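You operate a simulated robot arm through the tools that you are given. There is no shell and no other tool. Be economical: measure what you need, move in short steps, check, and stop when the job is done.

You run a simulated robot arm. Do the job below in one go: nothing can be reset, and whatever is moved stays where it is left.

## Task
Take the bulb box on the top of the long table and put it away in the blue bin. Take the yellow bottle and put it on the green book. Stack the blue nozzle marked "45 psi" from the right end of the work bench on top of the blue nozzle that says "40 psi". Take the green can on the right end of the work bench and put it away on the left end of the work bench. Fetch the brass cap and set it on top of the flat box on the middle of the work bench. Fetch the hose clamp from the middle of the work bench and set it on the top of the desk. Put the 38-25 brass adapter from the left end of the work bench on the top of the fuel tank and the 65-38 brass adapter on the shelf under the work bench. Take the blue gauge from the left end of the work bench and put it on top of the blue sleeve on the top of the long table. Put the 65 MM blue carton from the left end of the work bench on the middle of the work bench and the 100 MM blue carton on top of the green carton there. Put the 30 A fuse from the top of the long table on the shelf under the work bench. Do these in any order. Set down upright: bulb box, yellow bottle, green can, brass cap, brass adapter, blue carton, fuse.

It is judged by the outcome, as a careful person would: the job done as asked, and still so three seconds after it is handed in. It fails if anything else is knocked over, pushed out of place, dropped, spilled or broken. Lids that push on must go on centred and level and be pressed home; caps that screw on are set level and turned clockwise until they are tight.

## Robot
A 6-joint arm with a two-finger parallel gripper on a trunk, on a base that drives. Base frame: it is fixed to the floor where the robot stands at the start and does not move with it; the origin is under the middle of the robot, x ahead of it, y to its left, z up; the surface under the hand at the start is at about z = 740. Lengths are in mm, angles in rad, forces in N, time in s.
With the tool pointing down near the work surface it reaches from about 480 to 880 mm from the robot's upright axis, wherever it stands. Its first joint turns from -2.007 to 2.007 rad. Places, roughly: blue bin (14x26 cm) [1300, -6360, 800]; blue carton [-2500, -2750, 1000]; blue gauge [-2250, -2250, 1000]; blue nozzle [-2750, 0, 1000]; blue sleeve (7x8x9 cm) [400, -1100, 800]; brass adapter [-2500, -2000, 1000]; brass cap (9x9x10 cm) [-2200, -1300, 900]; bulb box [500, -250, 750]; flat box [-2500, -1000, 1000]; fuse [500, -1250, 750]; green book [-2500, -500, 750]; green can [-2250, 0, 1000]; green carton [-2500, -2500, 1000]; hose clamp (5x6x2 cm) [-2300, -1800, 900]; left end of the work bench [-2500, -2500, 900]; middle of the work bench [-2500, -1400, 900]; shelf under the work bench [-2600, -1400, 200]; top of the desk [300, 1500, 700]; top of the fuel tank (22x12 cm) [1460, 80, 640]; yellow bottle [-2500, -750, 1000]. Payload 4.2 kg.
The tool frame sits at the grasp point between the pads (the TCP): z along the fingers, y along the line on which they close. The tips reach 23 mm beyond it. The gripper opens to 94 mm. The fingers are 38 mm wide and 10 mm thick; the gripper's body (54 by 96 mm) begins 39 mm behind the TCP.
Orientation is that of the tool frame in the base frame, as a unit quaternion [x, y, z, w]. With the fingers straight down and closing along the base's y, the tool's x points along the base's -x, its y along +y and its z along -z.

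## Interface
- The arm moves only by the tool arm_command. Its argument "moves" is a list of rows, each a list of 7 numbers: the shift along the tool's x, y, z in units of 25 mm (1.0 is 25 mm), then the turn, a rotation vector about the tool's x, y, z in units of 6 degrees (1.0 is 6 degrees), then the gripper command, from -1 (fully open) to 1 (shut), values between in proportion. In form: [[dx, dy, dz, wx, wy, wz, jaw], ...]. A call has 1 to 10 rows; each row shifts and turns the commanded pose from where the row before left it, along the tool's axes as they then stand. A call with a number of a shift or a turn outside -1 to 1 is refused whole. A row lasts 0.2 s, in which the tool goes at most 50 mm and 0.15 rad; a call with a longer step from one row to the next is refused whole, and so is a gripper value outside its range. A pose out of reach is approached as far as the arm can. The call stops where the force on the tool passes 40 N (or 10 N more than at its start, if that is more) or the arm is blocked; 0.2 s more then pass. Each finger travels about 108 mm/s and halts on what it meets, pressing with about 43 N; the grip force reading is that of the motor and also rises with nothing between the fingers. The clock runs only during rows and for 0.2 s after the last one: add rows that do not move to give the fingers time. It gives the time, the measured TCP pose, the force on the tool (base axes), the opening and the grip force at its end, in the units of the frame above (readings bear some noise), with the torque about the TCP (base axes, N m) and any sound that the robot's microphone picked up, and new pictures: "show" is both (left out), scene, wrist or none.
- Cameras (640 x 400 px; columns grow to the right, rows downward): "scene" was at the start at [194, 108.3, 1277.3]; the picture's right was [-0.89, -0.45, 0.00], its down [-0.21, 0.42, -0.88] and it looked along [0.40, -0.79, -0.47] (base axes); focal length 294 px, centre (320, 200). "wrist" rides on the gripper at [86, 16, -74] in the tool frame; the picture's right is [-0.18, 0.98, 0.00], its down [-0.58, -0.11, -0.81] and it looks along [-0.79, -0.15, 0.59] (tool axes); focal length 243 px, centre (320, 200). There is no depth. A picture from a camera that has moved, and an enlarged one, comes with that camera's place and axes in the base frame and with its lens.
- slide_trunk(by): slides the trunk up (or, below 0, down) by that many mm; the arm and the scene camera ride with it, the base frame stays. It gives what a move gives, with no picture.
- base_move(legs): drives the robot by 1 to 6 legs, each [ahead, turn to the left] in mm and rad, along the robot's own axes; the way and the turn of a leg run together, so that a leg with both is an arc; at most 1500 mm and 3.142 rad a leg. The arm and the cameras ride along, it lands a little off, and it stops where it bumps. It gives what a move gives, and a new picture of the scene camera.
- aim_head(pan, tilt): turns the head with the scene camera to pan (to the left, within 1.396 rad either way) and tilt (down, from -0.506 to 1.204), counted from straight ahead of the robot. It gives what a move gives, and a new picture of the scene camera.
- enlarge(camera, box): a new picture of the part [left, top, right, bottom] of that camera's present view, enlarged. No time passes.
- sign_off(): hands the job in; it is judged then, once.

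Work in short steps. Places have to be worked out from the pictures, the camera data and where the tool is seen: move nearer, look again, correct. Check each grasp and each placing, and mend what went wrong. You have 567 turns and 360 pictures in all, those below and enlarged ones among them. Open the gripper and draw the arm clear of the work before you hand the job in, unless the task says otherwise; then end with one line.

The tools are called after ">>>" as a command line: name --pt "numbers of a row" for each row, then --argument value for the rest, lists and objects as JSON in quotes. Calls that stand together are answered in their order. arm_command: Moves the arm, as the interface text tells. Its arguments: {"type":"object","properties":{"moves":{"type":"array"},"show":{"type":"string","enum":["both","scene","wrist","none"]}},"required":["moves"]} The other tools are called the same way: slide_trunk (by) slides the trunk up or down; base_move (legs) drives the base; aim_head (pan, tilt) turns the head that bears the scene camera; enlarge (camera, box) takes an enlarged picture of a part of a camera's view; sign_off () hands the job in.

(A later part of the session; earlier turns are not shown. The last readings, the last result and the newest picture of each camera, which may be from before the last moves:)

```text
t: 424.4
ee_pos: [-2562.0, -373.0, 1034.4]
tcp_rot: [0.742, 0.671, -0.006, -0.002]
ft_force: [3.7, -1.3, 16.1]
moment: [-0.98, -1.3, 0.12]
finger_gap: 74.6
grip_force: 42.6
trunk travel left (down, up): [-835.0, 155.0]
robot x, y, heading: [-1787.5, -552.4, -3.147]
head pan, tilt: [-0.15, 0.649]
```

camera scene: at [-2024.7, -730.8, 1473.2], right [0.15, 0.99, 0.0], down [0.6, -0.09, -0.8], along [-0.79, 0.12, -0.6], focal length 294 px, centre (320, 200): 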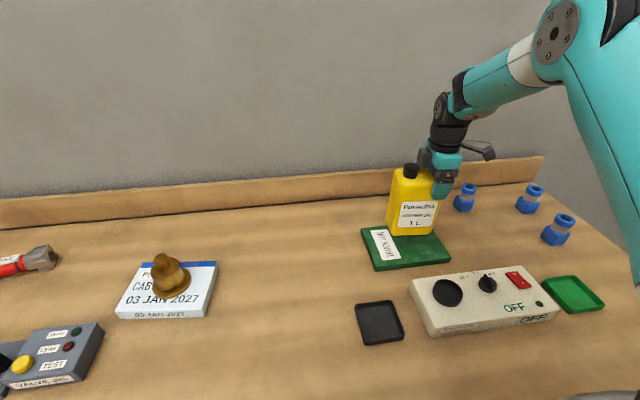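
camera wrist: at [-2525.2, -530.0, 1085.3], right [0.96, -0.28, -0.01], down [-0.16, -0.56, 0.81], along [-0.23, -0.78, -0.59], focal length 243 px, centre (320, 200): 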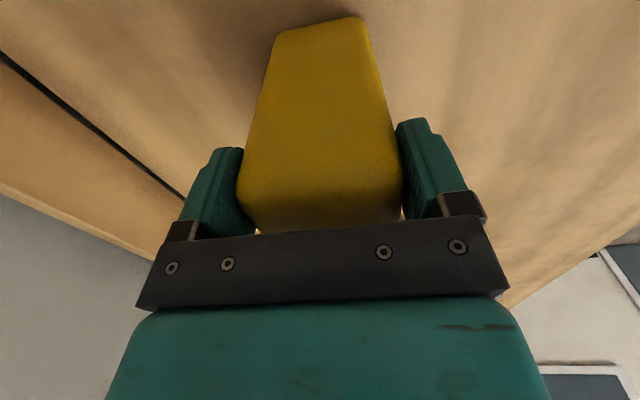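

Contact established. Release and rise straight up.

>>> arm_command --pt "0 0 -0.03 0 0 0 1" --pt "0 0 0 0 0 0 -0.7" --pt "0 0 0 0 0 0 -0.9" --pt "0 0 0 0 0 0 -1" --pt "0 0 0 0 0 0 -1" --pt "0 0 -0.8 0 0 0 -1" --pt "0 0 -1 0 0 0 -1" --pt "0 0 -1 0 0 0 -1" --pt "0 0 -1 0 0 0 -1" --pt "0 0 0 0 0 0 -1" --show "scene"

>>> enlarge --camera "scene" --box '[330, 150, 490, 290]'

```text
t: 426.6
ee_pos: [-2560.1, -371.3, 1126.8]
tcp_rot: [0.743, 0.67, -0.005, -0.002]
ft_force: [0.9, -0.1, -0.2]
moment: [-0.03, 0.01, 0.0]
finger_gap: 93.8
grip_force: 0.0
trunk travel left (down, up): [-835.0, 155.0]
robot x, y, heading: [-1788.4, -551.6, -3.137]
head pan, tilt: [-0.15, 0.649]
camera scene: at [-2024.3, -730.9, 1473.3], right [0.15, 0.99, 0.0], down [0.6, -0.09, -0.8], along [-0.79, 0.12, -0.6], focal length 294 px, centre (320, 200)
```

scene: 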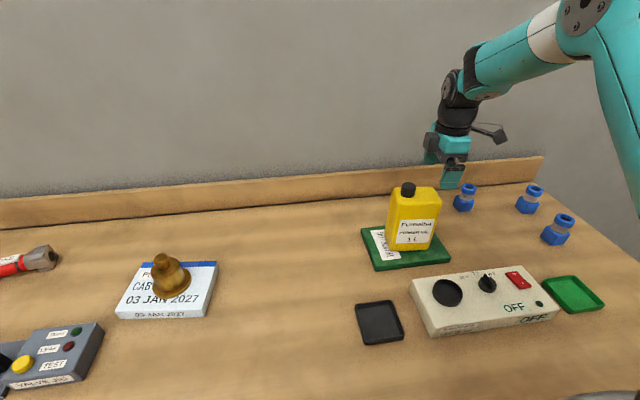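

```text
2.86 times, centred on (410, 220) of scene
camera zoom: at [-2024.3, -730.9, 1473.3], right [0.15, 0.99, 0.0], down [0.6, -0.09, -0.8], along [-0.79, 0.12, -0.6], focal length 839 px, centre (63, 143)
```

zoom: 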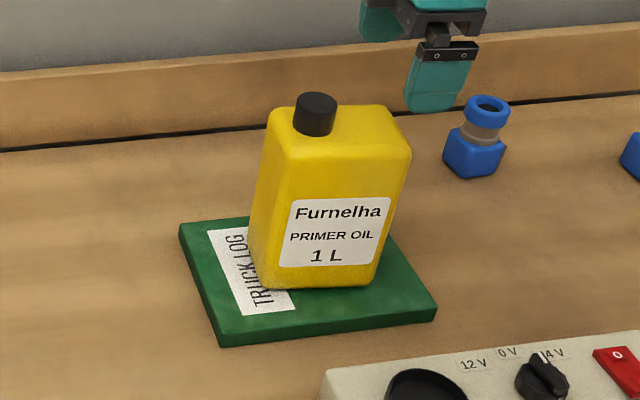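

Bottle stands upright on the green book. I retract the arm and shift to the right end.

>>> arm_command --pt "0.1 1 0 0 0 0 -1" --pt "0.1 1 0 0 0 0 -1" --pt "0.1 1 0 0 0 0 -1" --pt "0.1 1 0 0 0 0 -1" --pt "0.1 1 0 0 0 0 -1" --pt "0.1 1 0 0 0 0 -1" --pt "0.1 1 0 0 0 0 -1" --pt "0.1 1 0 0 0 0 -1" --pt "0.1 1 0 0 0 0 -1" --show "none"

>>> base_move --legs '[[-60, 0], [0, -1.5], [500, 0]]'

```text
t: 428.6
ee_pos: [-2334.2, -371.9, 1124.8]
tcp_rot: [0.742, 0.67, -0.006, -0.003]
ft_force: [0.1, 0.1, -0.4]
moment: [0.0, -0.03, -0.03]
finger_gap: 94.0
grip_force: 0.0
trunk travel left (down, up): [-835.0, 155.0]
robot x, y, heading: [-1787.4, -548.9, -3.148]
head pan, tilt: [-0.15, 0.649]
```

```text
t: 435.8
ee_pos: [-1647.1, 511.9, 1125.5]
tcp_rot: [1.0, -0.005, -0.002, -0.006]
ft_force: [0.3, 0.1, 0.2]
moment: [-0.02, 0.01, 0.01]
finger_gap: 94.0
grip_force: 0.0
trunk travel left (down, up): [-835.0, 155.0]
robot x, y, heading: [-1773.3, -49.7, 1.661]
head pan, tilt: [-0.15, 0.649]
camera scene: at [-1974.4, 170.5, 1473.3], right [1.0, -0.06, 0.0], down [-0.03, -0.6, -0.8], along [0.05, 0.8, -0.6], focal length 294 px, centre (320, 200)
```

scene: 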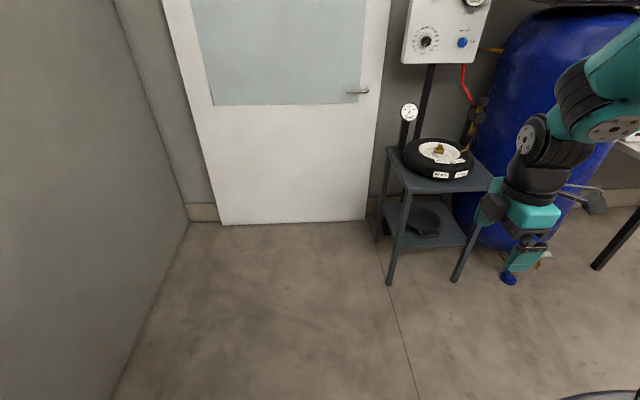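

Clear. I turn to face the bench's right end.

>>> base_move --legs '[[0, 1.48]]'

>>> aim_head --pan -0.05 --tilt 0.7

```text
t: 437.5
ee_pos: [-1811.7, 525.5, 1126.4]
tcp_rot: [0.99, 0.141, -0.003, -0.005]
ft_force: [0.2, 0.1, -0.3]
moment: [0.03, 0.01, 0.0]
finger_gap: 93.8
grip_force: 0.0
trunk travel left (down, up): [-835.0, 155.0]
robot x, y, heading: [-1767.7, -43.9, 1.952]
head pan, tilt: [-0.15, 0.649]
stopped in leg 1: the robot was blocked; the commanded pose is now the measured one
camera scene: at [-2025.0, 107.1, 1473.3], right [0.97, 0.23, 0.0], down [0.14, -0.59, -0.8], along [-0.18, 0.78, -0.6], focal length 294 px, centre (320, 200)
```

scene: 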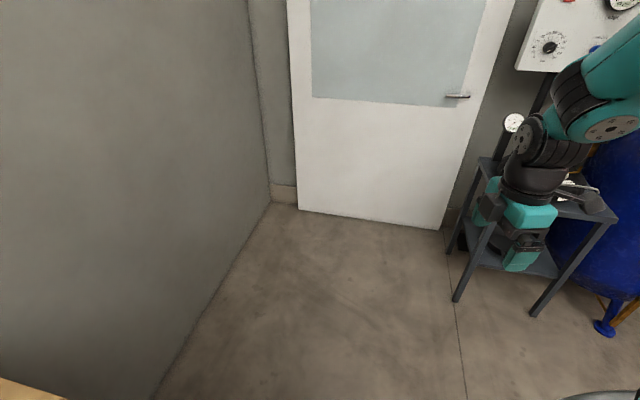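

```text
t: 438.1
ee_pos: [-1810.7, 528.0, 1125.6]
tcp_rot: [0.99, 0.141, -0.004, -0.005]
ft_force: [0.8, 0.1, 0.2]
moment: [0.01, -0.01, -0.03]
finger_gap: 94.1
grip_force: 0.1
trunk travel left (down, up): [-835.0, 155.0]
robot x, y, heading: [-1769.0, -47.8, 1.953]
head pan, tilt: [-0.051, 0.7]
camera scene: at [-2032.7, 103.0, 1469.0], right [0.95, 0.32, 0.0], down [0.21, -0.61, -0.77], along [-0.25, 0.72, -0.64], focal length 294 px, centre (320, 200)
```

scene: 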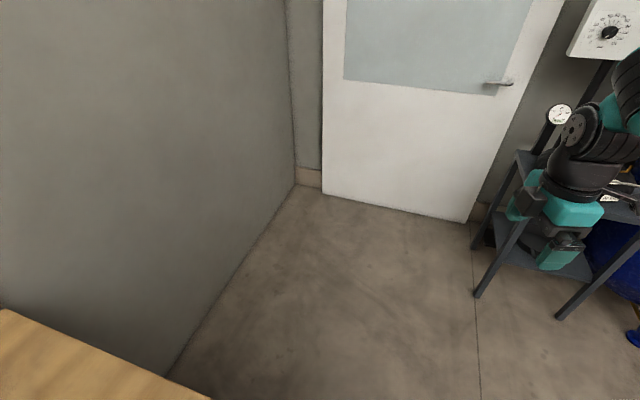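

The base was blocked (likely a corner against the bench leg). I reverse away from the bench, then turn.

>>> base_move --legs '[[0, -0.15], [-350, 0]]'

>>> base_move --legs '[[0, 1.34]]'

```text
t: 441.0
ee_pos: [-1648.4, 191.6, 1125.6]
tcp_rot: [0.998, 0.069, -0.002, -0.005]
ft_force: [0.2, 0.5, 0.1]
moment: [0.0, 0.01, -0.02]
finger_gap: 94.2
grip_force: 0.1
trunk travel left (down, up): [-835.0, 155.0]
robot x, y, heading: [-1690.7, -380.0, 1.806]
head pan, tilt: [-0.051, 0.7]
camera scene: at [-1928.9, -195.9, 1469.0], right [0.98, 0.18, 0.0], down [0.12, -0.63, -0.76], along [-0.14, 0.75, -0.64], focal length 294 px, centre (320, 200)
```

scene: 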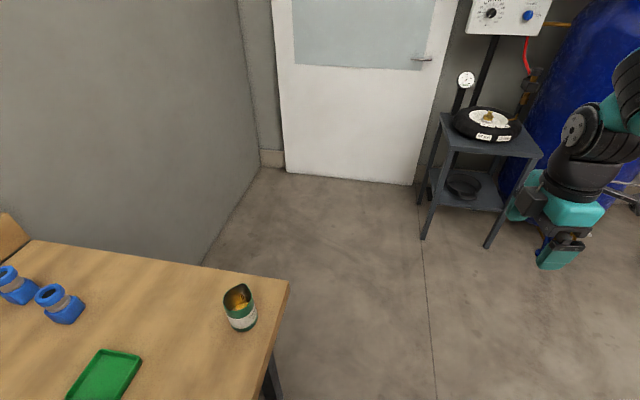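

```text
t: 444.8
ee_pos: [-2242.4, -225.5, 1125.8]
tcp_rot: [0.729, 0.684, -0.005, -0.002]
ft_force: [0.4, 0.3, 0.1]
moment: [-0.01, 0.03, -0.02]
finger_gap: 94.1
grip_force: 0.0
trunk travel left (down, up): [-835.0, 155.0]
robot x, y, heading: [-1691.2, -384.0, -3.107]
head pan, tilt: [-0.051, 0.7]
camera scene: at [-1919.2, -579.5, 1469.0], right [0.02, 1.0, 0.0], down [0.64, -0.01, -0.76], along [-0.76, 0.02, -0.64], focal length 294 px, centre (320, 200)
```

scene: 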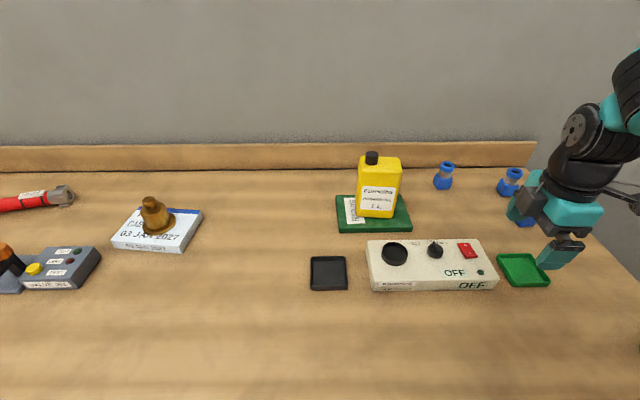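

I can go around: turn right, advance to y≈-40 at x≈-1690 (away from the leg), turn back and approach.

>>> base_move --legs '[[0, -1.6], [350, 0], [0, 1.57]]'

>>> aim_head --pan -0.1 --tilt 0.7

```text
t: 454.8
ee_pos: [-2239.6, 144.6, 1125.3]
tcp_rot: [0.742, 0.671, -0.005, -0.002]
ft_force: [1.0, 0.5, -0.2]
moment: [0.0, 0.0, 0.03]
finger_gap: 94.2
grip_force: 0.0
trunk travel left (down, up): [-835.0, 155.0]
robot x, y, heading: [-1695.3, -32.2, 3.138]
head pan, tilt: [-0.051, 0.7]
camera scene: at [-1927.6, -219.4, 1469.0], right [0.05, 1.0, 0.0], down [0.64, -0.03, -0.76], along [-0.76, 0.04, -0.64], focal length 294 px, centre (320, 200)
```

scene: 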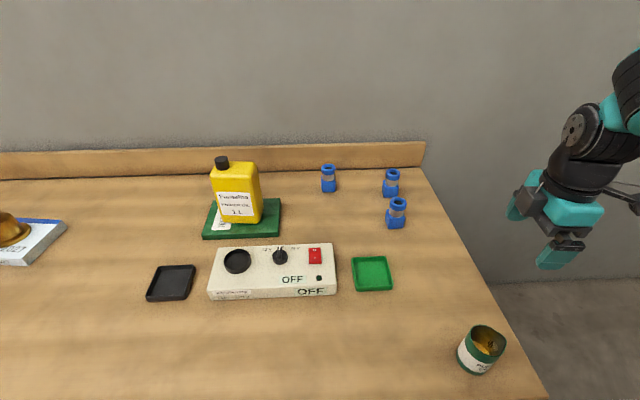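

```text
t: 455.4
ee_pos: [-2240.3, 145.1, 1125.9]
tcp_rot: [0.743, 0.67, -0.006, -0.002]
ft_force: [-0.2, 0.3, -0.4]
moment: [0.05, 0.0, 0.01]
finger_gap: 93.9
grip_force: 0.1
trunk travel left (down, up): [-835.0, 155.0]
robot x, y, heading: [-1688.8, -30.4, 3.139]
head pan, tilt: [-0.099, 0.7]
camera scene: at [-1927.3, -215.3, 1469.0], right [0.1, 0.99, 0.0], down [0.64, -0.07, -0.76], along [-0.76, 0.08, -0.64], focal length 294 px, centre (320, 200)
```

scene: 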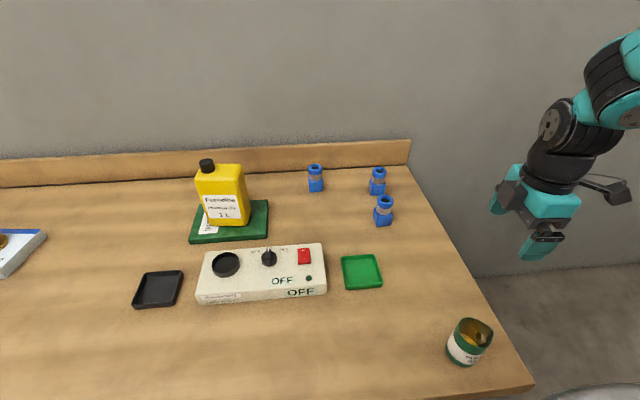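

I enlarge the nozzles to read the psi marks and the can.

>>> enlarge --camera "scene" --box '[295, 150, 415, 240]'

>>> enlarge --camera "scene" --box '[420, 300, 520, 380]'

```text
4.44 times, centred on (355, 195) of scene
camera zoom: at [-1927.3, -215.3, 1469.0], right [0.1, 0.99, 0.0], down [0.64, -0.07, -0.76], along [-0.76, 0.08, -0.64], focal length 1305 px, centre (164, 222)
```

zoom: 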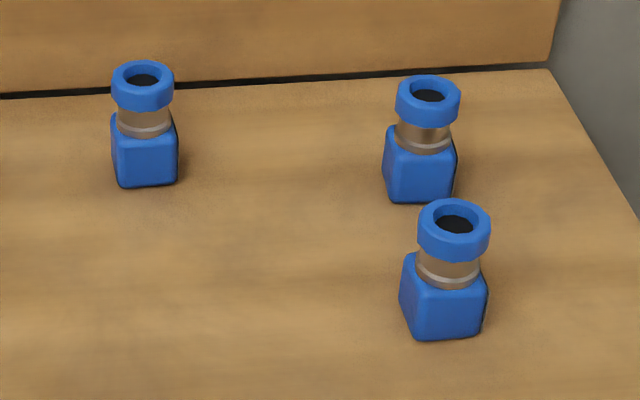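

```text
5.00 times, centred on (470, 340) of scene
camera zoom: at [-1927.3, -215.3, 1469.0], right [0.1, 0.99, 0.0], down [0.64, -0.07, -0.76], along [-0.76, 0.08, -0.64], focal length 1468 px, centre (-430, -500)
```

zoom: 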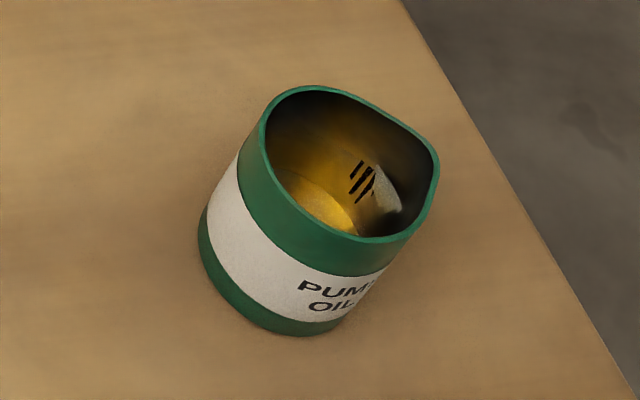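

The marks aren't on the visible faces, and the can holds oil (keep it level). I move closer and inspect the nozzles from the side with the wrist camera.

>>> base_move --legs '[[105, 0]]'

>>> arm_command --pt "-0.2 -1 0.4 0 0 0 -1" --pt "-0.2 -1 0.4 0 0 0 -1" --pt "-0.2 -1 0.4 0 0 0 -1" --pt "-0.2 -1 0.4 0 0 0 -1" --pt "-0.2 -1 0.4 0 0 0 -1" --pt "-0.2 -1 0.4 0 0 0 -1" --pt "-0.2 -1 0.4 0 0 0 -1" --pt "-0.2 -1 0.4 0 0 0 -1" --pt "0 0 0 0 0 0 -1" --show "wrist"

```text
t: 456.6
ee_pos: [-2343.0, 146.8, 1124.6]
tcp_rot: [0.742, 0.67, -0.006, -0.002]
ft_force: [-0.4, 0.6, -0.8]
moment: [-0.02, 0.02, 0.01]
finger_gap: 94.0
grip_force: 0.1
trunk travel left (down, up): [-835.0, 155.0]
robot x, y, heading: [-1796.4, -27.4, 3.137]
head pan, tilt: [-0.099, 0.7]
camera scene: at [-2032.7, -214.3, 1469.0], right [0.1, 0.99, 0.0], down [0.64, -0.07, -0.76], along [-0.76, 0.08, -0.64], focal length 294 px, centre (320, 200)
```

scene: 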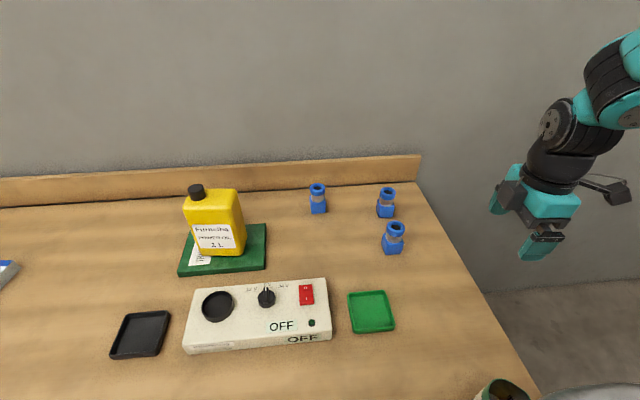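

```text
t: 458.6
ee_pos: [-2548.8, 125.9, 1046.6]
tcp_rot: [0.742, 0.67, -0.005, -0.002]
ft_force: [0.0, 0.0, 0.1]
moment: [0.01, 0.0, 0.0]
finger_gap: 93.9
grip_force: 0.1
trunk travel left (down, up): [-835.0, 155.0]
robot x, y, heading: [-1796.3, -27.3, 3.14]
head pan, tilt: [-0.099, 0.7]
camera wrist: at [-2523.6, 210.3, 1121.0], right [0.96, -0.28, -0.01], down [-0.16, -0.56, 0.81], along [-0.24, -0.78, -0.59], focal length 243 px, centre (320, 200)
```

wrist: 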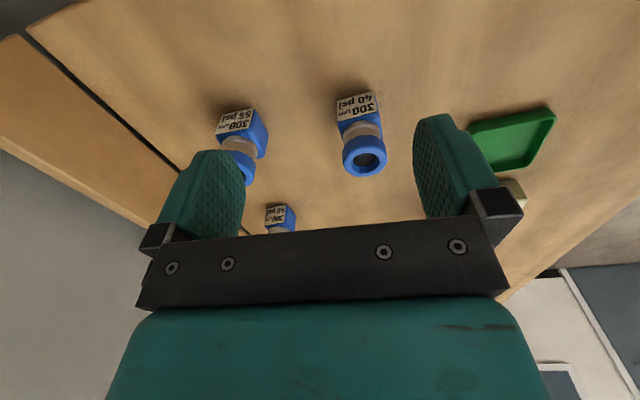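

Labels are on the +y faces. I enlarge to read them.

>>> enlarge --camera "wrist" --box '[200, 80, 400, 240]'

>>> enlarge --camera "wrist" --box '[250, 195, 310, 240]'

```text
2.50 times, centred on (300, 160) of wrist
camera zoom: at [-2523.6, 210.3, 1121.0], right [0.96, -0.28, -0.01], down [-0.16, -0.56, 0.81], along [-0.24, -0.78, -0.59], focal length 606 px, centre (370, 300)
```

zoom: 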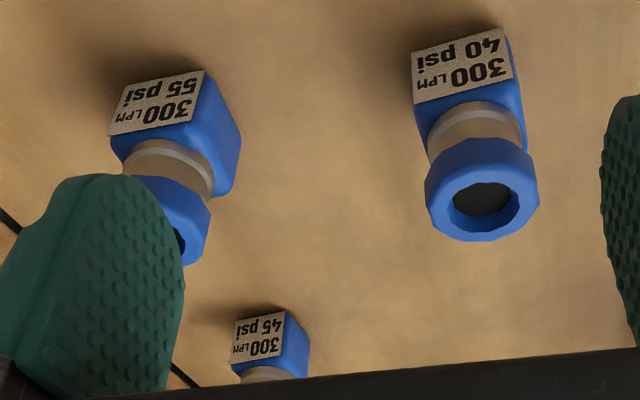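

```text
8.89 times, centred on (280, 218) of wrist
camera zoom: at [-2523.6, 210.3, 1121.0], right [0.96, -0.28, -0.01], down [-0.16, -0.56, 0.81], along [-0.24, -0.78, -0.59], focal length 2157 px, centre (676, 44)
```

zoom: 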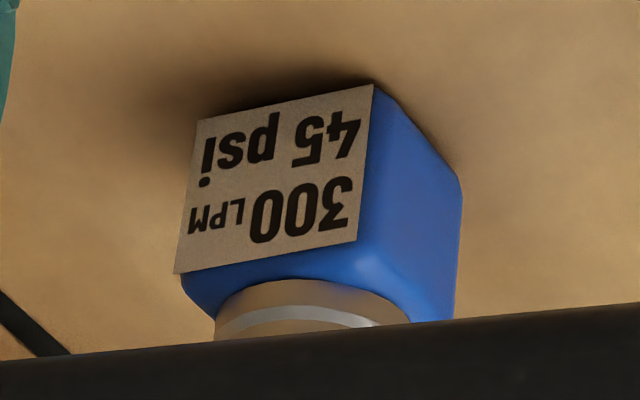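

A (rear left) is 45 psi, the front right one is 40 psi. I enlarge the scene view for positions.

>>> enlarge --camera "scene" --box '[290, 160, 430, 265]'

```text
3.81 times, centred on (360, 212) of scene
camera zoom: at [-2032.7, -214.3, 1469.0], right [0.1, 0.99, 0.0], down [0.64, -0.07, -0.76], along [-0.76, 0.08, -0.64], focal length 1118 px, centre (168, 152)
```

zoom: 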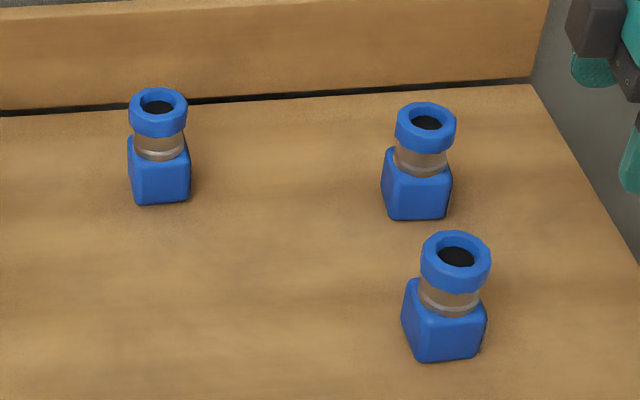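

45 psi nozzle A ≈(-2717,-148), 40 psi nozzle C ≈(-2534,29), tops ≈941. A is at the reach limit, so I'll tilt the tool outward ~20° about the closing axis. First rotate back to yaw 0.

>>> arm_command --pt "0.3 0.6 -1 0 0 1 -0.6" --pt "0.3 0.6 -1 0 0 1 -0.6" --pt "0.3 0.6 0 0 0 1 -0.6" --pt "0 0 0 0 0 1 -0.6" --pt "0 0 0 0 0 1 -0.6" --pt "0 0 0 0 0 1 -0.6" --pt "0 0 0 0 0 1 -0.6" --pt "0 0 0 0 0 1 -0.6" --pt "0 0 0 0 0 1 -0.6" --pt "0 0 0 0 0 1 -0.6" --show "none"

>>> arm_command --pt "0 0 0 0 0 1 -0.6" --pt "0 0 0 0 0 1 -0.6" --pt "0 0 0 0 0 1 -0.6" --pt "0 0 0 0 0 1 -0.6" --pt "0 0 0 0 0 0 -0.6" --show "none"

```text
t: 460.8
ee_pos: [-2498.2, 139.3, 1097.7]
tcp_rot: [0.978, 0.208, -0.006, 0.001]
ft_force: [-0.1, 0.4, -0.3]
moment: [-0.04, -0.03, -0.01]
finger_gap: 75.2
grip_force: 0.0
trunk travel left (down, up): [-835.0, 155.0]
robot x, y, heading: [-1796.8, -32.0, 3.139]
head pan, tilt: [-0.099, 0.7]
```

```text
t: 462.0
ee_pos: [-2499.1, 140.2, 1096.5]
tcp_rot: [1.0, 0.0, -0.006, 0.003]
ft_force: [0.0, -0.2, -0.1]
moment: [0.02, -0.02, -0.02]
finger_gap: 75.3
grip_force: 0.1
trunk travel left (down, up): [-835.0, 155.0]
robot x, y, heading: [-1792.0, -29.9, 3.14]
head pan, tilt: [-0.099, 0.7]
```

Now over toward nozzle A, then tilt.

>>> arm_command --pt "-0.34 0.97 0 0 0 0 -0.5" --pt "-0.34 0.97 0 0 0 0 -0.5" --pt "-0.34 0.97 0 0 0 0 -0.5" --pt "-0.34 0.97 0 0 0 0 -0.5" --pt "-0.34 0.97 0 0 0 0 -0.5" --pt "-0.34 0.97 0 0 0 0 -0.5" --pt "-0.34 0.97 0 0 0 0 -0.5" --pt "-0.34 0.97 0 0 0 0 -0.5" --pt "-0.34 0.97 0.3 0 0 0 -0.5" --pt "-0.34 0.97 0.3 0 0 0 -0.5" --show "none"

>>> arm_command --pt "-0.34 0.97 0.4 0 0 0 -0.4" --pt "-0.34 0.97 0.4 0 0 0 -0.4" --pt "0 0 0 0 -0.84 0 -0.4" --pt "0 0 0 0 -0.84 0 -0.4" --pt "0 0 0 0 -0.84 0 -0.4" --pt "0 0 0 0 -0.84 0 -0.4" --pt "0 0 0 0 0 0 -0.4" --show "both"

```text
t: 464.2
ee_pos: [-2582.4, -103.2, 1085.8]
tcp_rot: [1.0, 0.001, -0.006, 0.003]
ft_force: [0.0, 1.2, 0.7]
moment: [0.0, 0.02, 0.01]
finger_gap: 70.5
grip_force: 0.0
trunk travel left (down, up): [-835.0, 155.0]
robot x, y, heading: [-1793.8, -31.2, 3.138]
head pan, tilt: [-0.099, 0.7]
```

```text
t: 465.8
ee_pos: [-2601.4, -151.6, 1064.4]
tcp_rot: [0.983, 0.001, -0.182, 0.003]
ft_force: [0.8, 0.1, -0.2]
moment: [0.01, -0.01, -0.02]
finger_gap: 65.6
grip_force: 0.0
trunk travel left (down, up): [-835.0, 155.0]
robot x, y, heading: [-1793.6, -26.5, 3.138]
head pan, tilt: [-0.099, 0.7]
camera scene: at [-2032.8, -214.4, 1469.0], right [0.1, 0.99, 0.0], down [0.64, -0.07, -0.76], along [-0.76, 0.08, -0.64], focal length 294 px, centre (320, 200)
camera wrist: at [-2494.2, -167.4, 1103.7], right [-0.17, -0.98, 0.07], down [-0.26, 0.11, 0.96], along [-0.95, 0.15, -0.27], focal length 243 px, centre (320, 200)
```

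scene: 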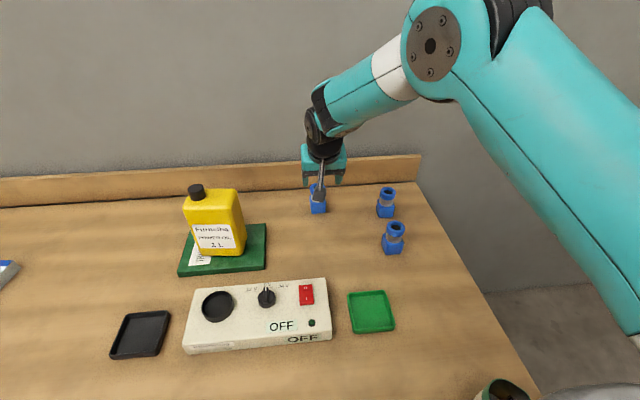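
wrist: 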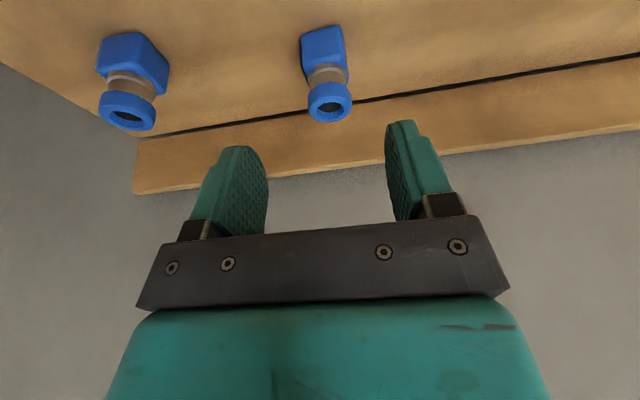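

A's ring centre ≈(-2710,-151,941). I shift and approach along the tilted axis.

>>> arm_command --pt "-0.73 0 0 0 0 0 -0.4" --pt "-0.73 0 0 0 0 0 -0.4" --pt "-0.73 0 0 0 0 0 -0.4" --pt "0 0 0.9 0 0 0 -0.4" --pt "0 0 0.9 0 0 0 -0.4" --pt "0 0 0.9 0 0 0 -0.4" --pt "0 0 0.9 0 0 0 -0.4" --pt "0 0 0 0 0 0 -0.4" --show "wrist"

```text
t: 467.6
ee_pos: [-2684.1, -150.6, 999.9]
tcp_rot: [0.984, 0.0, -0.181, 0.002]
ft_force: [-0.2, -0.8, -0.5]
moment: [0.01, 0.02, -0.01]
finger_gap: 65.9
grip_force: 0.0
trunk travel left (down, up): [-835.0, 155.0]
robot x, y, heading: [-1794.5, -29.4, 3.137]
head pan, tilt: [-0.099, 0.7]
camera wrist: at [-2577.6, -166.6, 1039.6], right [-0.17, -0.98, 0.07], down [-0.26, 0.11, 0.96], along [-0.95, 0.15, -0.27], focal length 243 px, centre (320, 200)
```

wrist: 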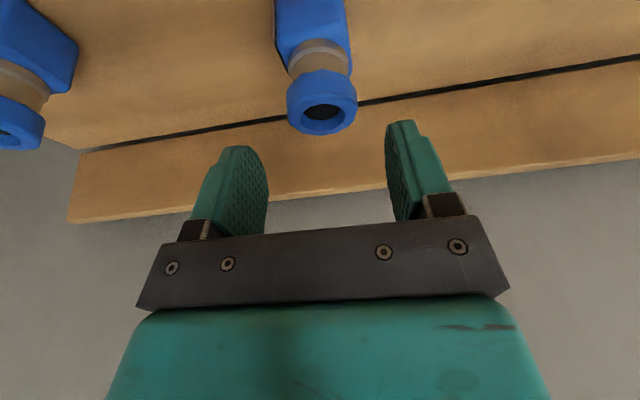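

Centred. Final advance, then close.

>>> arm_command --pt "-0.07 0 0.9 0 0 0 -0.4" --pt "0 0 0.9 0 0 0 -0.4" --pt "0 0 0.9 0 0 0 -0.4" --pt "0 0 0.2 0 0 0 -0.4" --pt "0 0 0 0 0 0 -0.4" --show "wrist"

```text
t: 468.8
ee_pos: [-2698.4, -147.9, 935.8]
tcp_rot: [0.983, 0.0, -0.181, 0.003]
ft_force: [0.5, -0.7, -0.4]
moment: [-0.02, -0.01, 0.01]
finger_gap: 65.8
grip_force: 0.1
out of reach, approached as far as the arm can: row 3
trunk travel left (down, up): [-835.0, 155.0]
robot x, y, heading: [-1794.8, -33.7, 3.134]
head pan, tilt: [-0.099, 0.7]
camera wrist: at [-2592.0, -164.4, 974.3], right [-0.17, -0.98, 0.07], down [-0.26, 0.11, 0.96], along [-0.95, 0.15, -0.27], focal length 243 px, centre (320, 200)
```

wrist: 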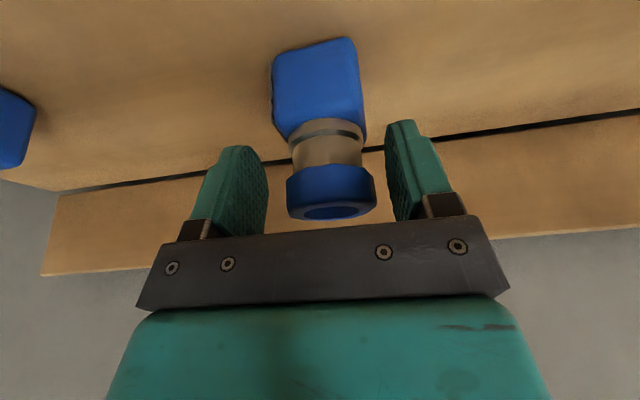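

Slightly short (~14 mm). I nudge the base forward 15 mm.

>>> base_move --legs '[[15, 0]]'

>>> arm_command --pt "0 0 0 0 0 0 -0.4" --show "wrist"

```text
t: 469.5
ee_pos: [-2713.6, -147.7, 936.4]
tcp_rot: [0.984, 0.0, -0.18, 0.002]
ft_force: [-0.2, 0.3, 0.5]
moment: [0.03, -0.04, -0.01]
finger_gap: 65.9
grip_force: 0.1
trunk travel left (down, up): [-835.0, 155.0]
robot x, y, heading: [-1811.1, -31.5, 3.13]
head pan, tilt: [-0.099, 0.7]
camera scene: at [-2047.7, -214.3, 1469.0], right [0.1, 0.99, 0.0], down [0.64, -0.07, -0.76], along [-0.76, 0.08, -0.64], focal length 294 px, centre (320, 200)
```

scene: 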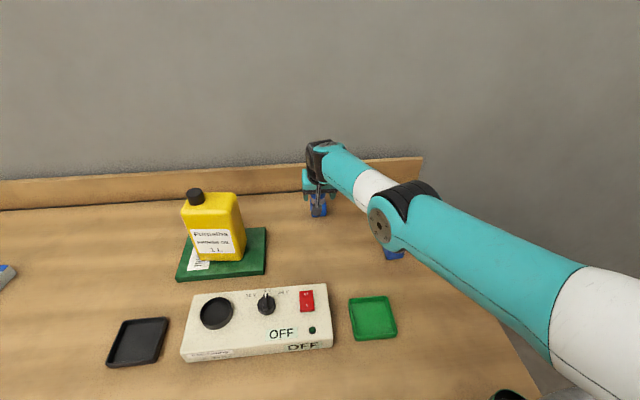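

```text
t: 469.9
ee_pos: [-2713.7, -147.8, 935.5]
tcp_rot: [0.984, 0.0, -0.181, 0.003]
ft_force: [0.1, -0.1, -0.2]
moment: [-0.03, 0.0, -0.03]
finger_gap: 65.7
grip_force: 0.0
trunk travel left (down, up): [-835.0, 155.0]
robot x, y, heading: [-1810.9, -33.4, 3.141]
head pan, tilt: [-0.099, 0.7]
camera wrist: at [-2607.0, -164.4, 974.4], right [-0.17, -0.98, 0.07], down [-0.26, 0.11, 0.96], along [-0.95, 0.15, -0.27], focal length 243 px, centre (320, 200)
```

wrist: 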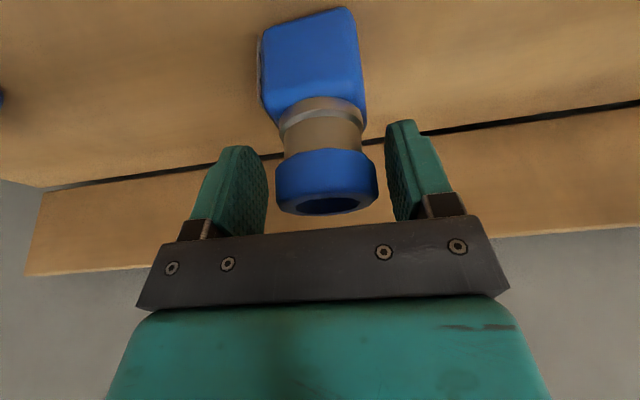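

Close and lift straight up (along base z).

>>> arm_command --pt "0 0 0 0 0 0 0.2" --pt "0 0 0 0 0 0 1" --pt "0 0 0 0 0 0 1" --pt "0 0 0 0 0 0 1" --show "none"

>>> arm_command --pt "0.25 0 -0.65 0 0 0 1" --pt "0.3 0 -0.75 0 0 0 1" --pt "0.35 0 -0.85 0 0 0 1" --pt "0.35 0 -0.85 0 0 0 1" --pt "0.35 0 -0.85 0 0 0 1" --pt "0.5 0 -0.85 0 0 0 1" --pt "0 0 0 0 0 0 1" --show "both"

```text
t: 470.9
ee_pos: [-2713.8, -149.7, 935.5]
tcp_rot: [0.983, 0.0, -0.181, 0.002]
ft_force: [-0.9, -1.5, 2.3]
moment: [0.05, 0.05, -0.03]
finger_gap: 43.9
grip_force: 43.1
trunk travel left (down, up): [-835.0, 155.0]
robot x, y, heading: [-1812.4, -29.6, 3.138]
head pan, tilt: [-0.099, 0.7]
```

```text
t: 472.5
ee_pos: [-2706.2, -183.7, 1018.6]
tcp_rot: [0.984, 0.0, -0.179, 0.001]
ft_force: [-0.3, 0.3, -1.6]
moment: [-0.05, 0.02, -0.03]
finger_gap: 43.7
grip_force: 43.1
out of reach, approached as far as the arm can: row 1, 2, 3, 4, 5, 6
trunk travel left (down, up): [-835.0, 155.0]
robot x, y, heading: [-1811.7, -29.1, 3.141]
head pan, tilt: [-0.099, 0.7]
camera scene: at [-2047.9, -214.3, 1468.9], right [0.1, 0.99, 0.0], down [0.64, -0.07, -0.76], along [-0.76, 0.08, -0.64], focal length 294 px, centre (320, 200)
camera wrist: at [-2600.5, -200.1, 1057.6], right [-0.17, -0.98, 0.07], down [-0.26, 0.11, 0.96], along [-0.95, 0.15, -0.27], focal length 243 px, centre (320, 200)
```

scene: 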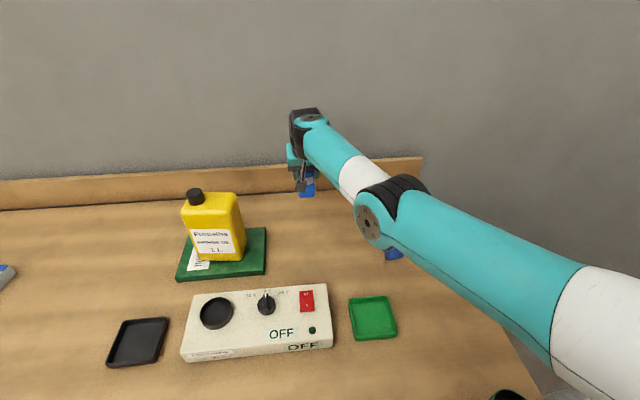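
wrist: 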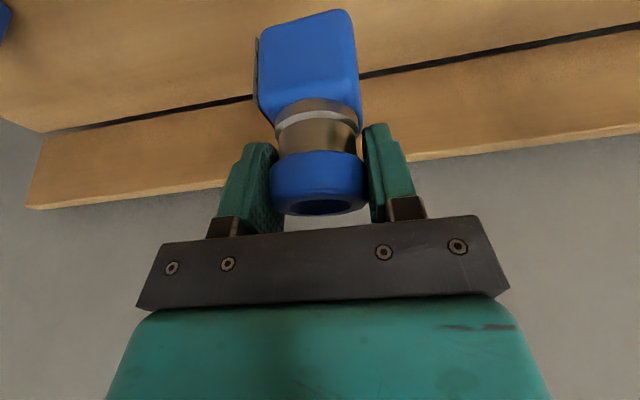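

Nozzle is lifted (arm was at its limit and drifted sideways a little). I bring it back toward the robot.

>>> arm_command --pt "0.75 0 -0.29 0 0 0 1" --pt "0.75 0 -0.29 0 0 0 1" --pt "0.75 0 -0.29 0 0 0 1" --pt "0.75 0 -0.29 0 0 0 1" --pt "0.75 -0.2 -0.29 0 0 0 1" --pt "0 0 0 0 0 0 1" --show "scene"

```text
t: 473.9
ee_pos: [-2624.1, -181.9, 1017.3]
tcp_rot: [0.984, 0.001, -0.18, 0.003]
ft_force: [0.0, -0.9, -2.9]
moment: [0.01, 0.0, 0.03]
finger_gap: 43.5
grip_force: 43.4
out of reach, approached as far as the arm can: row 1, 2
trunk travel left (down, up): [-835.0, 155.0]
robot x, y, heading: [-1810.3, -29.9, 3.136]
head pan, tilt: [-0.099, 0.7]
camera scene: at [-2047.9, -214.3, 1468.9], right [0.1, 0.99, 0.0], down [0.64, -0.07, -0.76], along [-0.76, 0.08, -0.64], focal length 294 px, centre (320, 200)
```

scene: 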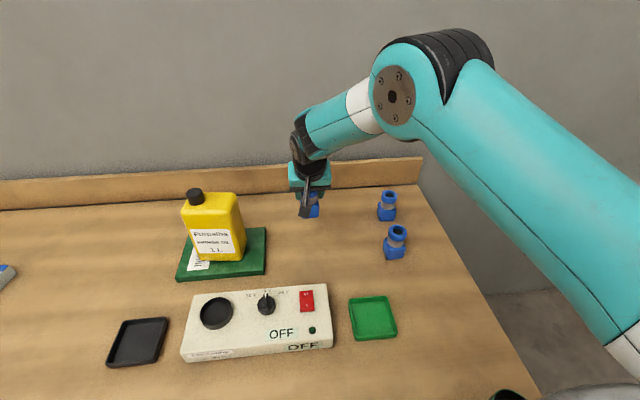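

I raise to clear the tops and carry it over the 40 psi nozzle.

>>> arm_command --pt "-0.32 0 -0.84 0 0 0 1" --pt "-0.32 0 -0.84 0 0 0 1" --pt "0.42 -0.938 -0.16 0 0 0 1" --pt "0.42 -0.938 -0.16 0 0 0 1" --pt "0.42 -0.938 -0.16 0 0 0 1" --pt "0.42 -0.938 -0.16 0 0 0 1" --pt "0.42 -0.938 -0.16 0 0 0 1" --pt "0.42 -0.938 -0.16 0 0 0 1" --pt "0.42 -0.938 -0.16 0 0 0 1" --pt "0.42 -0.938 -0.16 0 0 0 1" --show "none"

>>> arm_command --pt "0 -0.9 0 0 0 0 1" --pt "0 0 0 0 0 0 1" --show "both"

```text
t: 476.1
ee_pos: [-2530.4, 5.7, 1062.2]
tcp_rot: [0.984, 0.001, -0.18, 0.002]
ft_force: [-0.3, 0.1, -1.7]
moment: [0.02, -0.01, -0.04]
finger_gap: 43.8
grip_force: 43.2
trunk travel left (down, up): [-835.0, 155.0]
robot x, y, heading: [-1809.2, -26.9, 3.143]
head pan, tilt: [-0.099, 0.7]
```

```text
t: 476.7
ee_pos: [-2531.3, 29.5, 1063.2]
tcp_rot: [0.984, 0.001, -0.181, 0.002]
ft_force: [-0.2, 0.3, -2.6]
moment: [-0.01, 0.0, -0.02]
finger_gap: 43.5
grip_force: 43.0
trunk travel left (down, up): [-835.0, 155.0]
robot x, y, heading: [-1811.7, -32.0, 3.138]
head pan, tilt: [-0.099, 0.7]
camera scene: at [-2047.8, -214.3, 1469.0], right [0.1, 0.99, 0.0], down [0.64, -0.07, -0.76], along [-0.76, 0.08, -0.64], focal length 294 px, centre (320, 200)
camera wrist: at [-2425.4, 12.8, 1100.9], right [-0.17, -0.98, 0.07], down [-0.26, 0.11, 0.96], along [-0.95, 0.15, -0.27], focal length 243 px, centre (320, 200)
```

scene: 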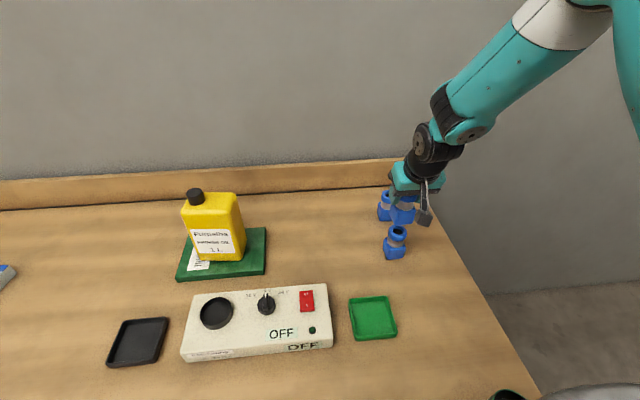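
wrist: 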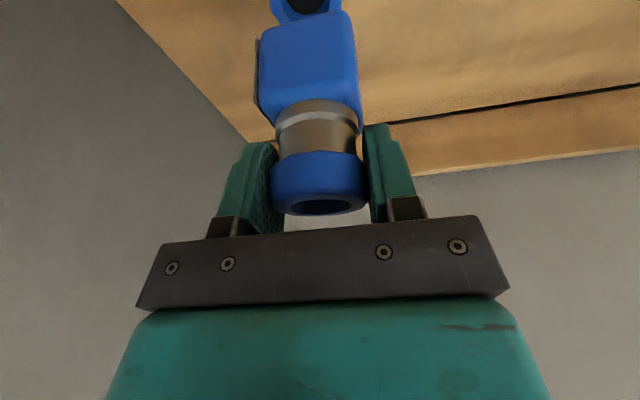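

I check alignment by enlarging the scene view.

>>> enlarge --camera "scene" --box '[350, 160, 450, 270]'

>>> enlarge --camera "wrist" --box '[220, 0, 400, 120]'

```text
3.64 times, centred on (400, 215) of scene
camera zoom: at [-2047.8, -214.3, 1469.0], right [0.1, 0.99, 0.0], down [0.64, -0.07, -0.76], along [-0.76, 0.08, -0.64], focal length 1068 px, centre (29, 146)
```

zoom: 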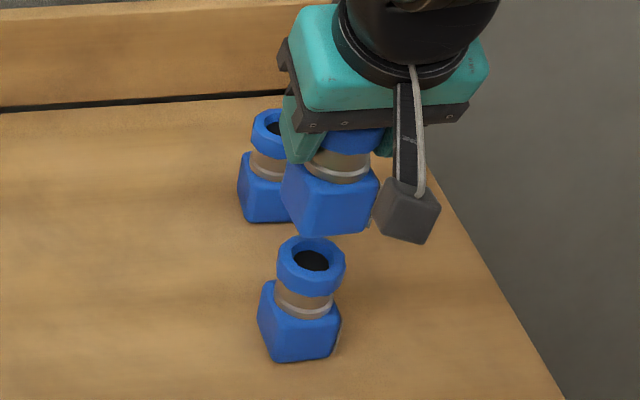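

```text
3.33 times, centred on (310, 60) of wrist
camera zoom: at [-2425.4, 12.8, 1100.9], right [-0.17, -0.98, 0.07], down [-0.26, 0.11, 0.96], along [-0.95, 0.15, -0.27], focal length 809 px, centre (353, 667)
```

zoom: 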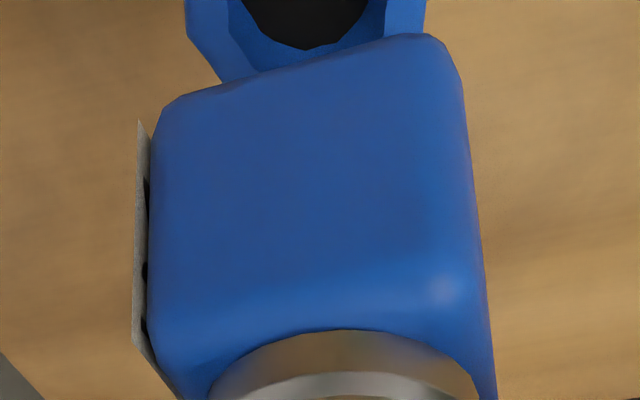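

Alignment is within ~4 mm. I lower vertically to just above.

>>> arm_command --pt "0.19 0 0.498 0 0 0 1" --pt "0.19 0 0.498 0 0 0 1" --pt "0.17 0 0.45 0 0 0 1" --pt "0 0 0 0 0 0 1" --show "wrist"

>>> enlarge --camera "scene" --box '[350, 160, 450, 270]'

```text
t: 477.7
ee_pos: [-2531.4, 29.5, 1023.6]
tcp_rot: [0.984, 0.001, -0.181, 0.003]
ft_force: [-0.4, -1.0, -1.9]
moment: [0.03, -0.05, 0.0]
finger_gap: 43.9
grip_force: 42.9
trunk travel left (down, up): [-835.0, 155.0]
robot x, y, heading: [-1806.4, -28.4, 3.138]
head pan, tilt: [-0.099, 0.7]
camera wrist: at [-2425.9, 13.1, 1062.8], right [-0.17, -0.98, 0.07], down [-0.26, 0.11, 0.96], along [-0.95, 0.15, -0.27], focal length 243 px, centre (320, 200)
```

wrist: 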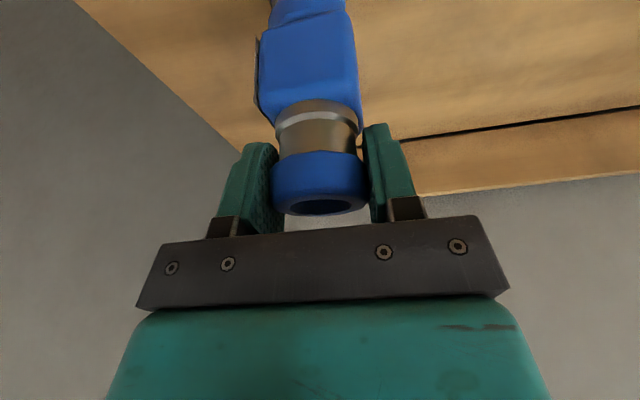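

```text
3.64 times, centred on (400, 215) of scene
camera zoom: at [-2047.7, -214.2, 1469.0], right [0.1, 0.99, 0.0], down [0.64, -0.07, -0.76], along [-0.76, 0.08, -0.64], focal length 1068 px, centre (29, 146)
```

zoom: 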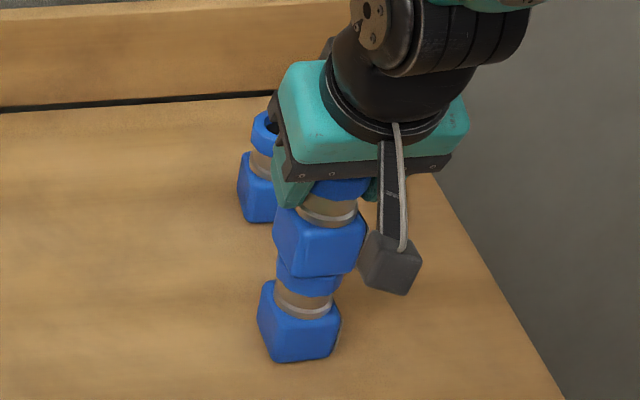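

Almost seated. Small vertical steps to contact.

>>> arm_command --pt "0.036 0 0.094 0 0 0 1" --pt "0 0 0 0 0 0 1" --show "none"

>>> arm_command --pt "0.036 0 0.094 0 0 0 1" --pt "0 0 0 0 0 0 1" --show "none"

```text
t: 478.3
ee_pos: [-2532.2, 30.0, 1023.9]
tcp_rot: [0.983, 0.001, -0.184, 0.002]
ft_force: [5.6, 0.5, 23.9]
moment: [0.44, -0.5, -0.11]
finger_gap: 43.6
grip_force: 42.6
trunk travel left (down, up): [-835.0, 155.0]
robot x, y, heading: [-1812.5, -28.5, 3.139]
head pan, tilt: [-0.099, 0.7]
```

```text
t: 479.0
ee_pos: [-2535.5, 28.8, 1023.0]
tcp_rot: [0.982, 0.0, -0.186, 0.004]
ft_force: [1.8, 0.4, 17.2]
moment: [0.11, -0.43, -0.01]
finger_gap: 43.8
grip_force: 42.8
trunk travel left (down, up): [-835.0, 155.0]
robot x, y, heading: [-1813.3, -30.8, 3.137]
head pan, tilt: [-0.099, 0.7]
stopped in row 2: the force on the tool passed its limit at 40 N (the readings are from after the stop); the commanded pose is now the measured one
```

Contact at ≈1023. I ease slightly and check before release.

>>> arm_command --pt "-0.012 0 -0.032 0 0 0 1" --pt "0 0 0 0 0 0 1" --show "none"

>>> enlarge --camera "scene" --box '[350, 160, 450, 270]'

```text
t: 479.6
ee_pos: [-2534.7, 27.6, 1022.5]
tcp_rot: [0.982, 0.001, -0.187, 0.003]
ft_force: [-3.1, -0.9, 16.0]
moment: [0.08, 0.25, 0.03]
finger_gap: 43.6
grip_force: 43.1
trunk travel left (down, up): [-835.0, 155.0]
robot x, y, heading: [-1810.0, -26.0, 3.14]
head pan, tilt: [-0.099, 0.7]
```

```text
3.64 times, centred on (400, 215) of scene
camera zoom: at [-2047.1, -214.5, 1469.1], right [0.1, 0.99, 0.0], down [0.64, -0.07, -0.77], along [-0.76, 0.08, -0.64], focal length 1068 px, centre (29, 146)
```

zoom: 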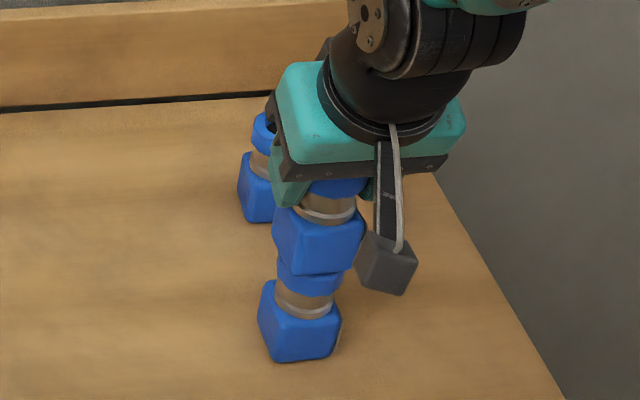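

Still stacked and upright. Ease a bit more, release, and retreat along the tool axis.

>>> arm_command --pt "-0.014 0 -0.037 0 0 0 1" --pt "0 0 0 0 0 0 0.0" --pt "0 0 0 0 0 0 -0.2" --pt "0 0 0 0 0 0 -0.4" --pt "0 0 0 0 0 0 -0.4" --pt "0 0 -0.6 0 0 0 -0.4" --pt "0 0 -0.9 0 0 0 -0.4" --pt "0 0 -0.9 0 0 0 -0.4" --pt "0 0 -0.9 0 0 0 -0.4" --pt "0 0 0 0 0 0 -0.4" --show "both"

>>> enlarge --camera "scene" --box '[350, 160, 450, 270]'

```text
t: 481.8
ee_pos: [-2503.1, 29.6, 1100.2]
tcp_rot: [0.983, 0.0, -0.183, 0.004]
ft_force: [-1.0, 0.7, 0.9]
moment: [0.01, -0.03, 0.0]
finger_gap: 66.1
grip_force: 0.0
trunk travel left (down, up): [-835.0, 155.0]
robot x, y, heading: [-1811.5, -28.0, 3.138]
head pan, tilt: [-0.099, 0.7]
camera scene: at [-2047.7, -214.4, 1469.0], right [0.1, 0.99, 0.0], down [0.64, -0.07, -0.76], along [-0.76, 0.08, -0.64], focal length 294 px, centre (320, 200)
camera wrist: at [-2396.1, 13.1, 1138.2], right [-0.17, -0.98, 0.07], down [-0.25, 0.11, 0.96], along [-0.95, 0.14, -0.27], focal length 243 px, centre (320, 200)
```

scene: 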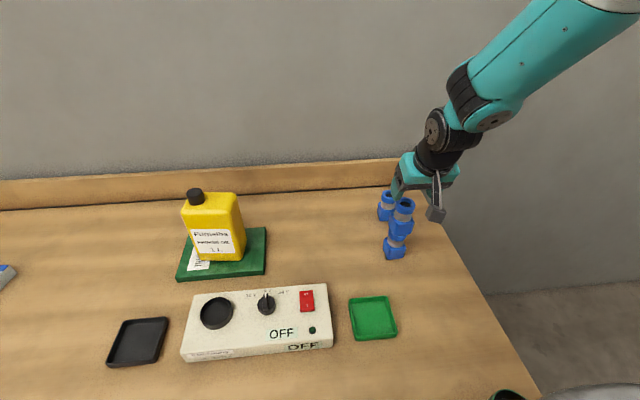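
wrist: 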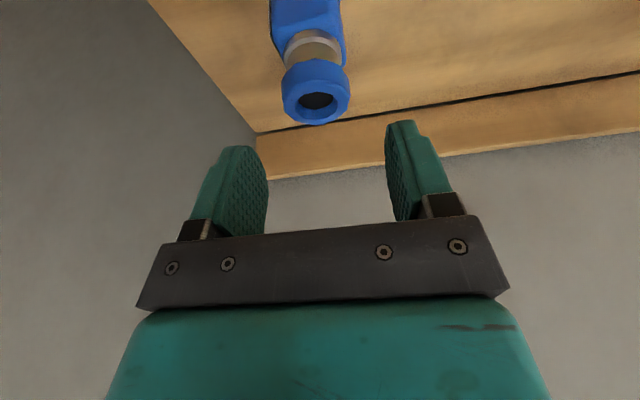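

```text
3.64 times, centred on (400, 215) of scene
camera zoom: at [-2047.7, -214.4, 1469.0], right [0.1, 0.99, 0.0], down [0.64, -0.07, -0.76], along [-0.76, 0.08, -0.64], focal length 1068 px, centre (29, 146)
```

zoom: 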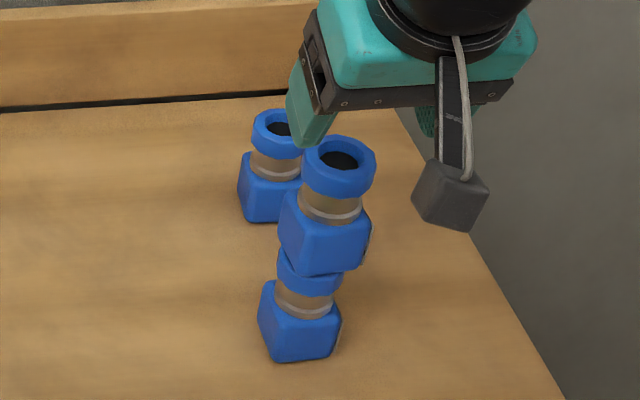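

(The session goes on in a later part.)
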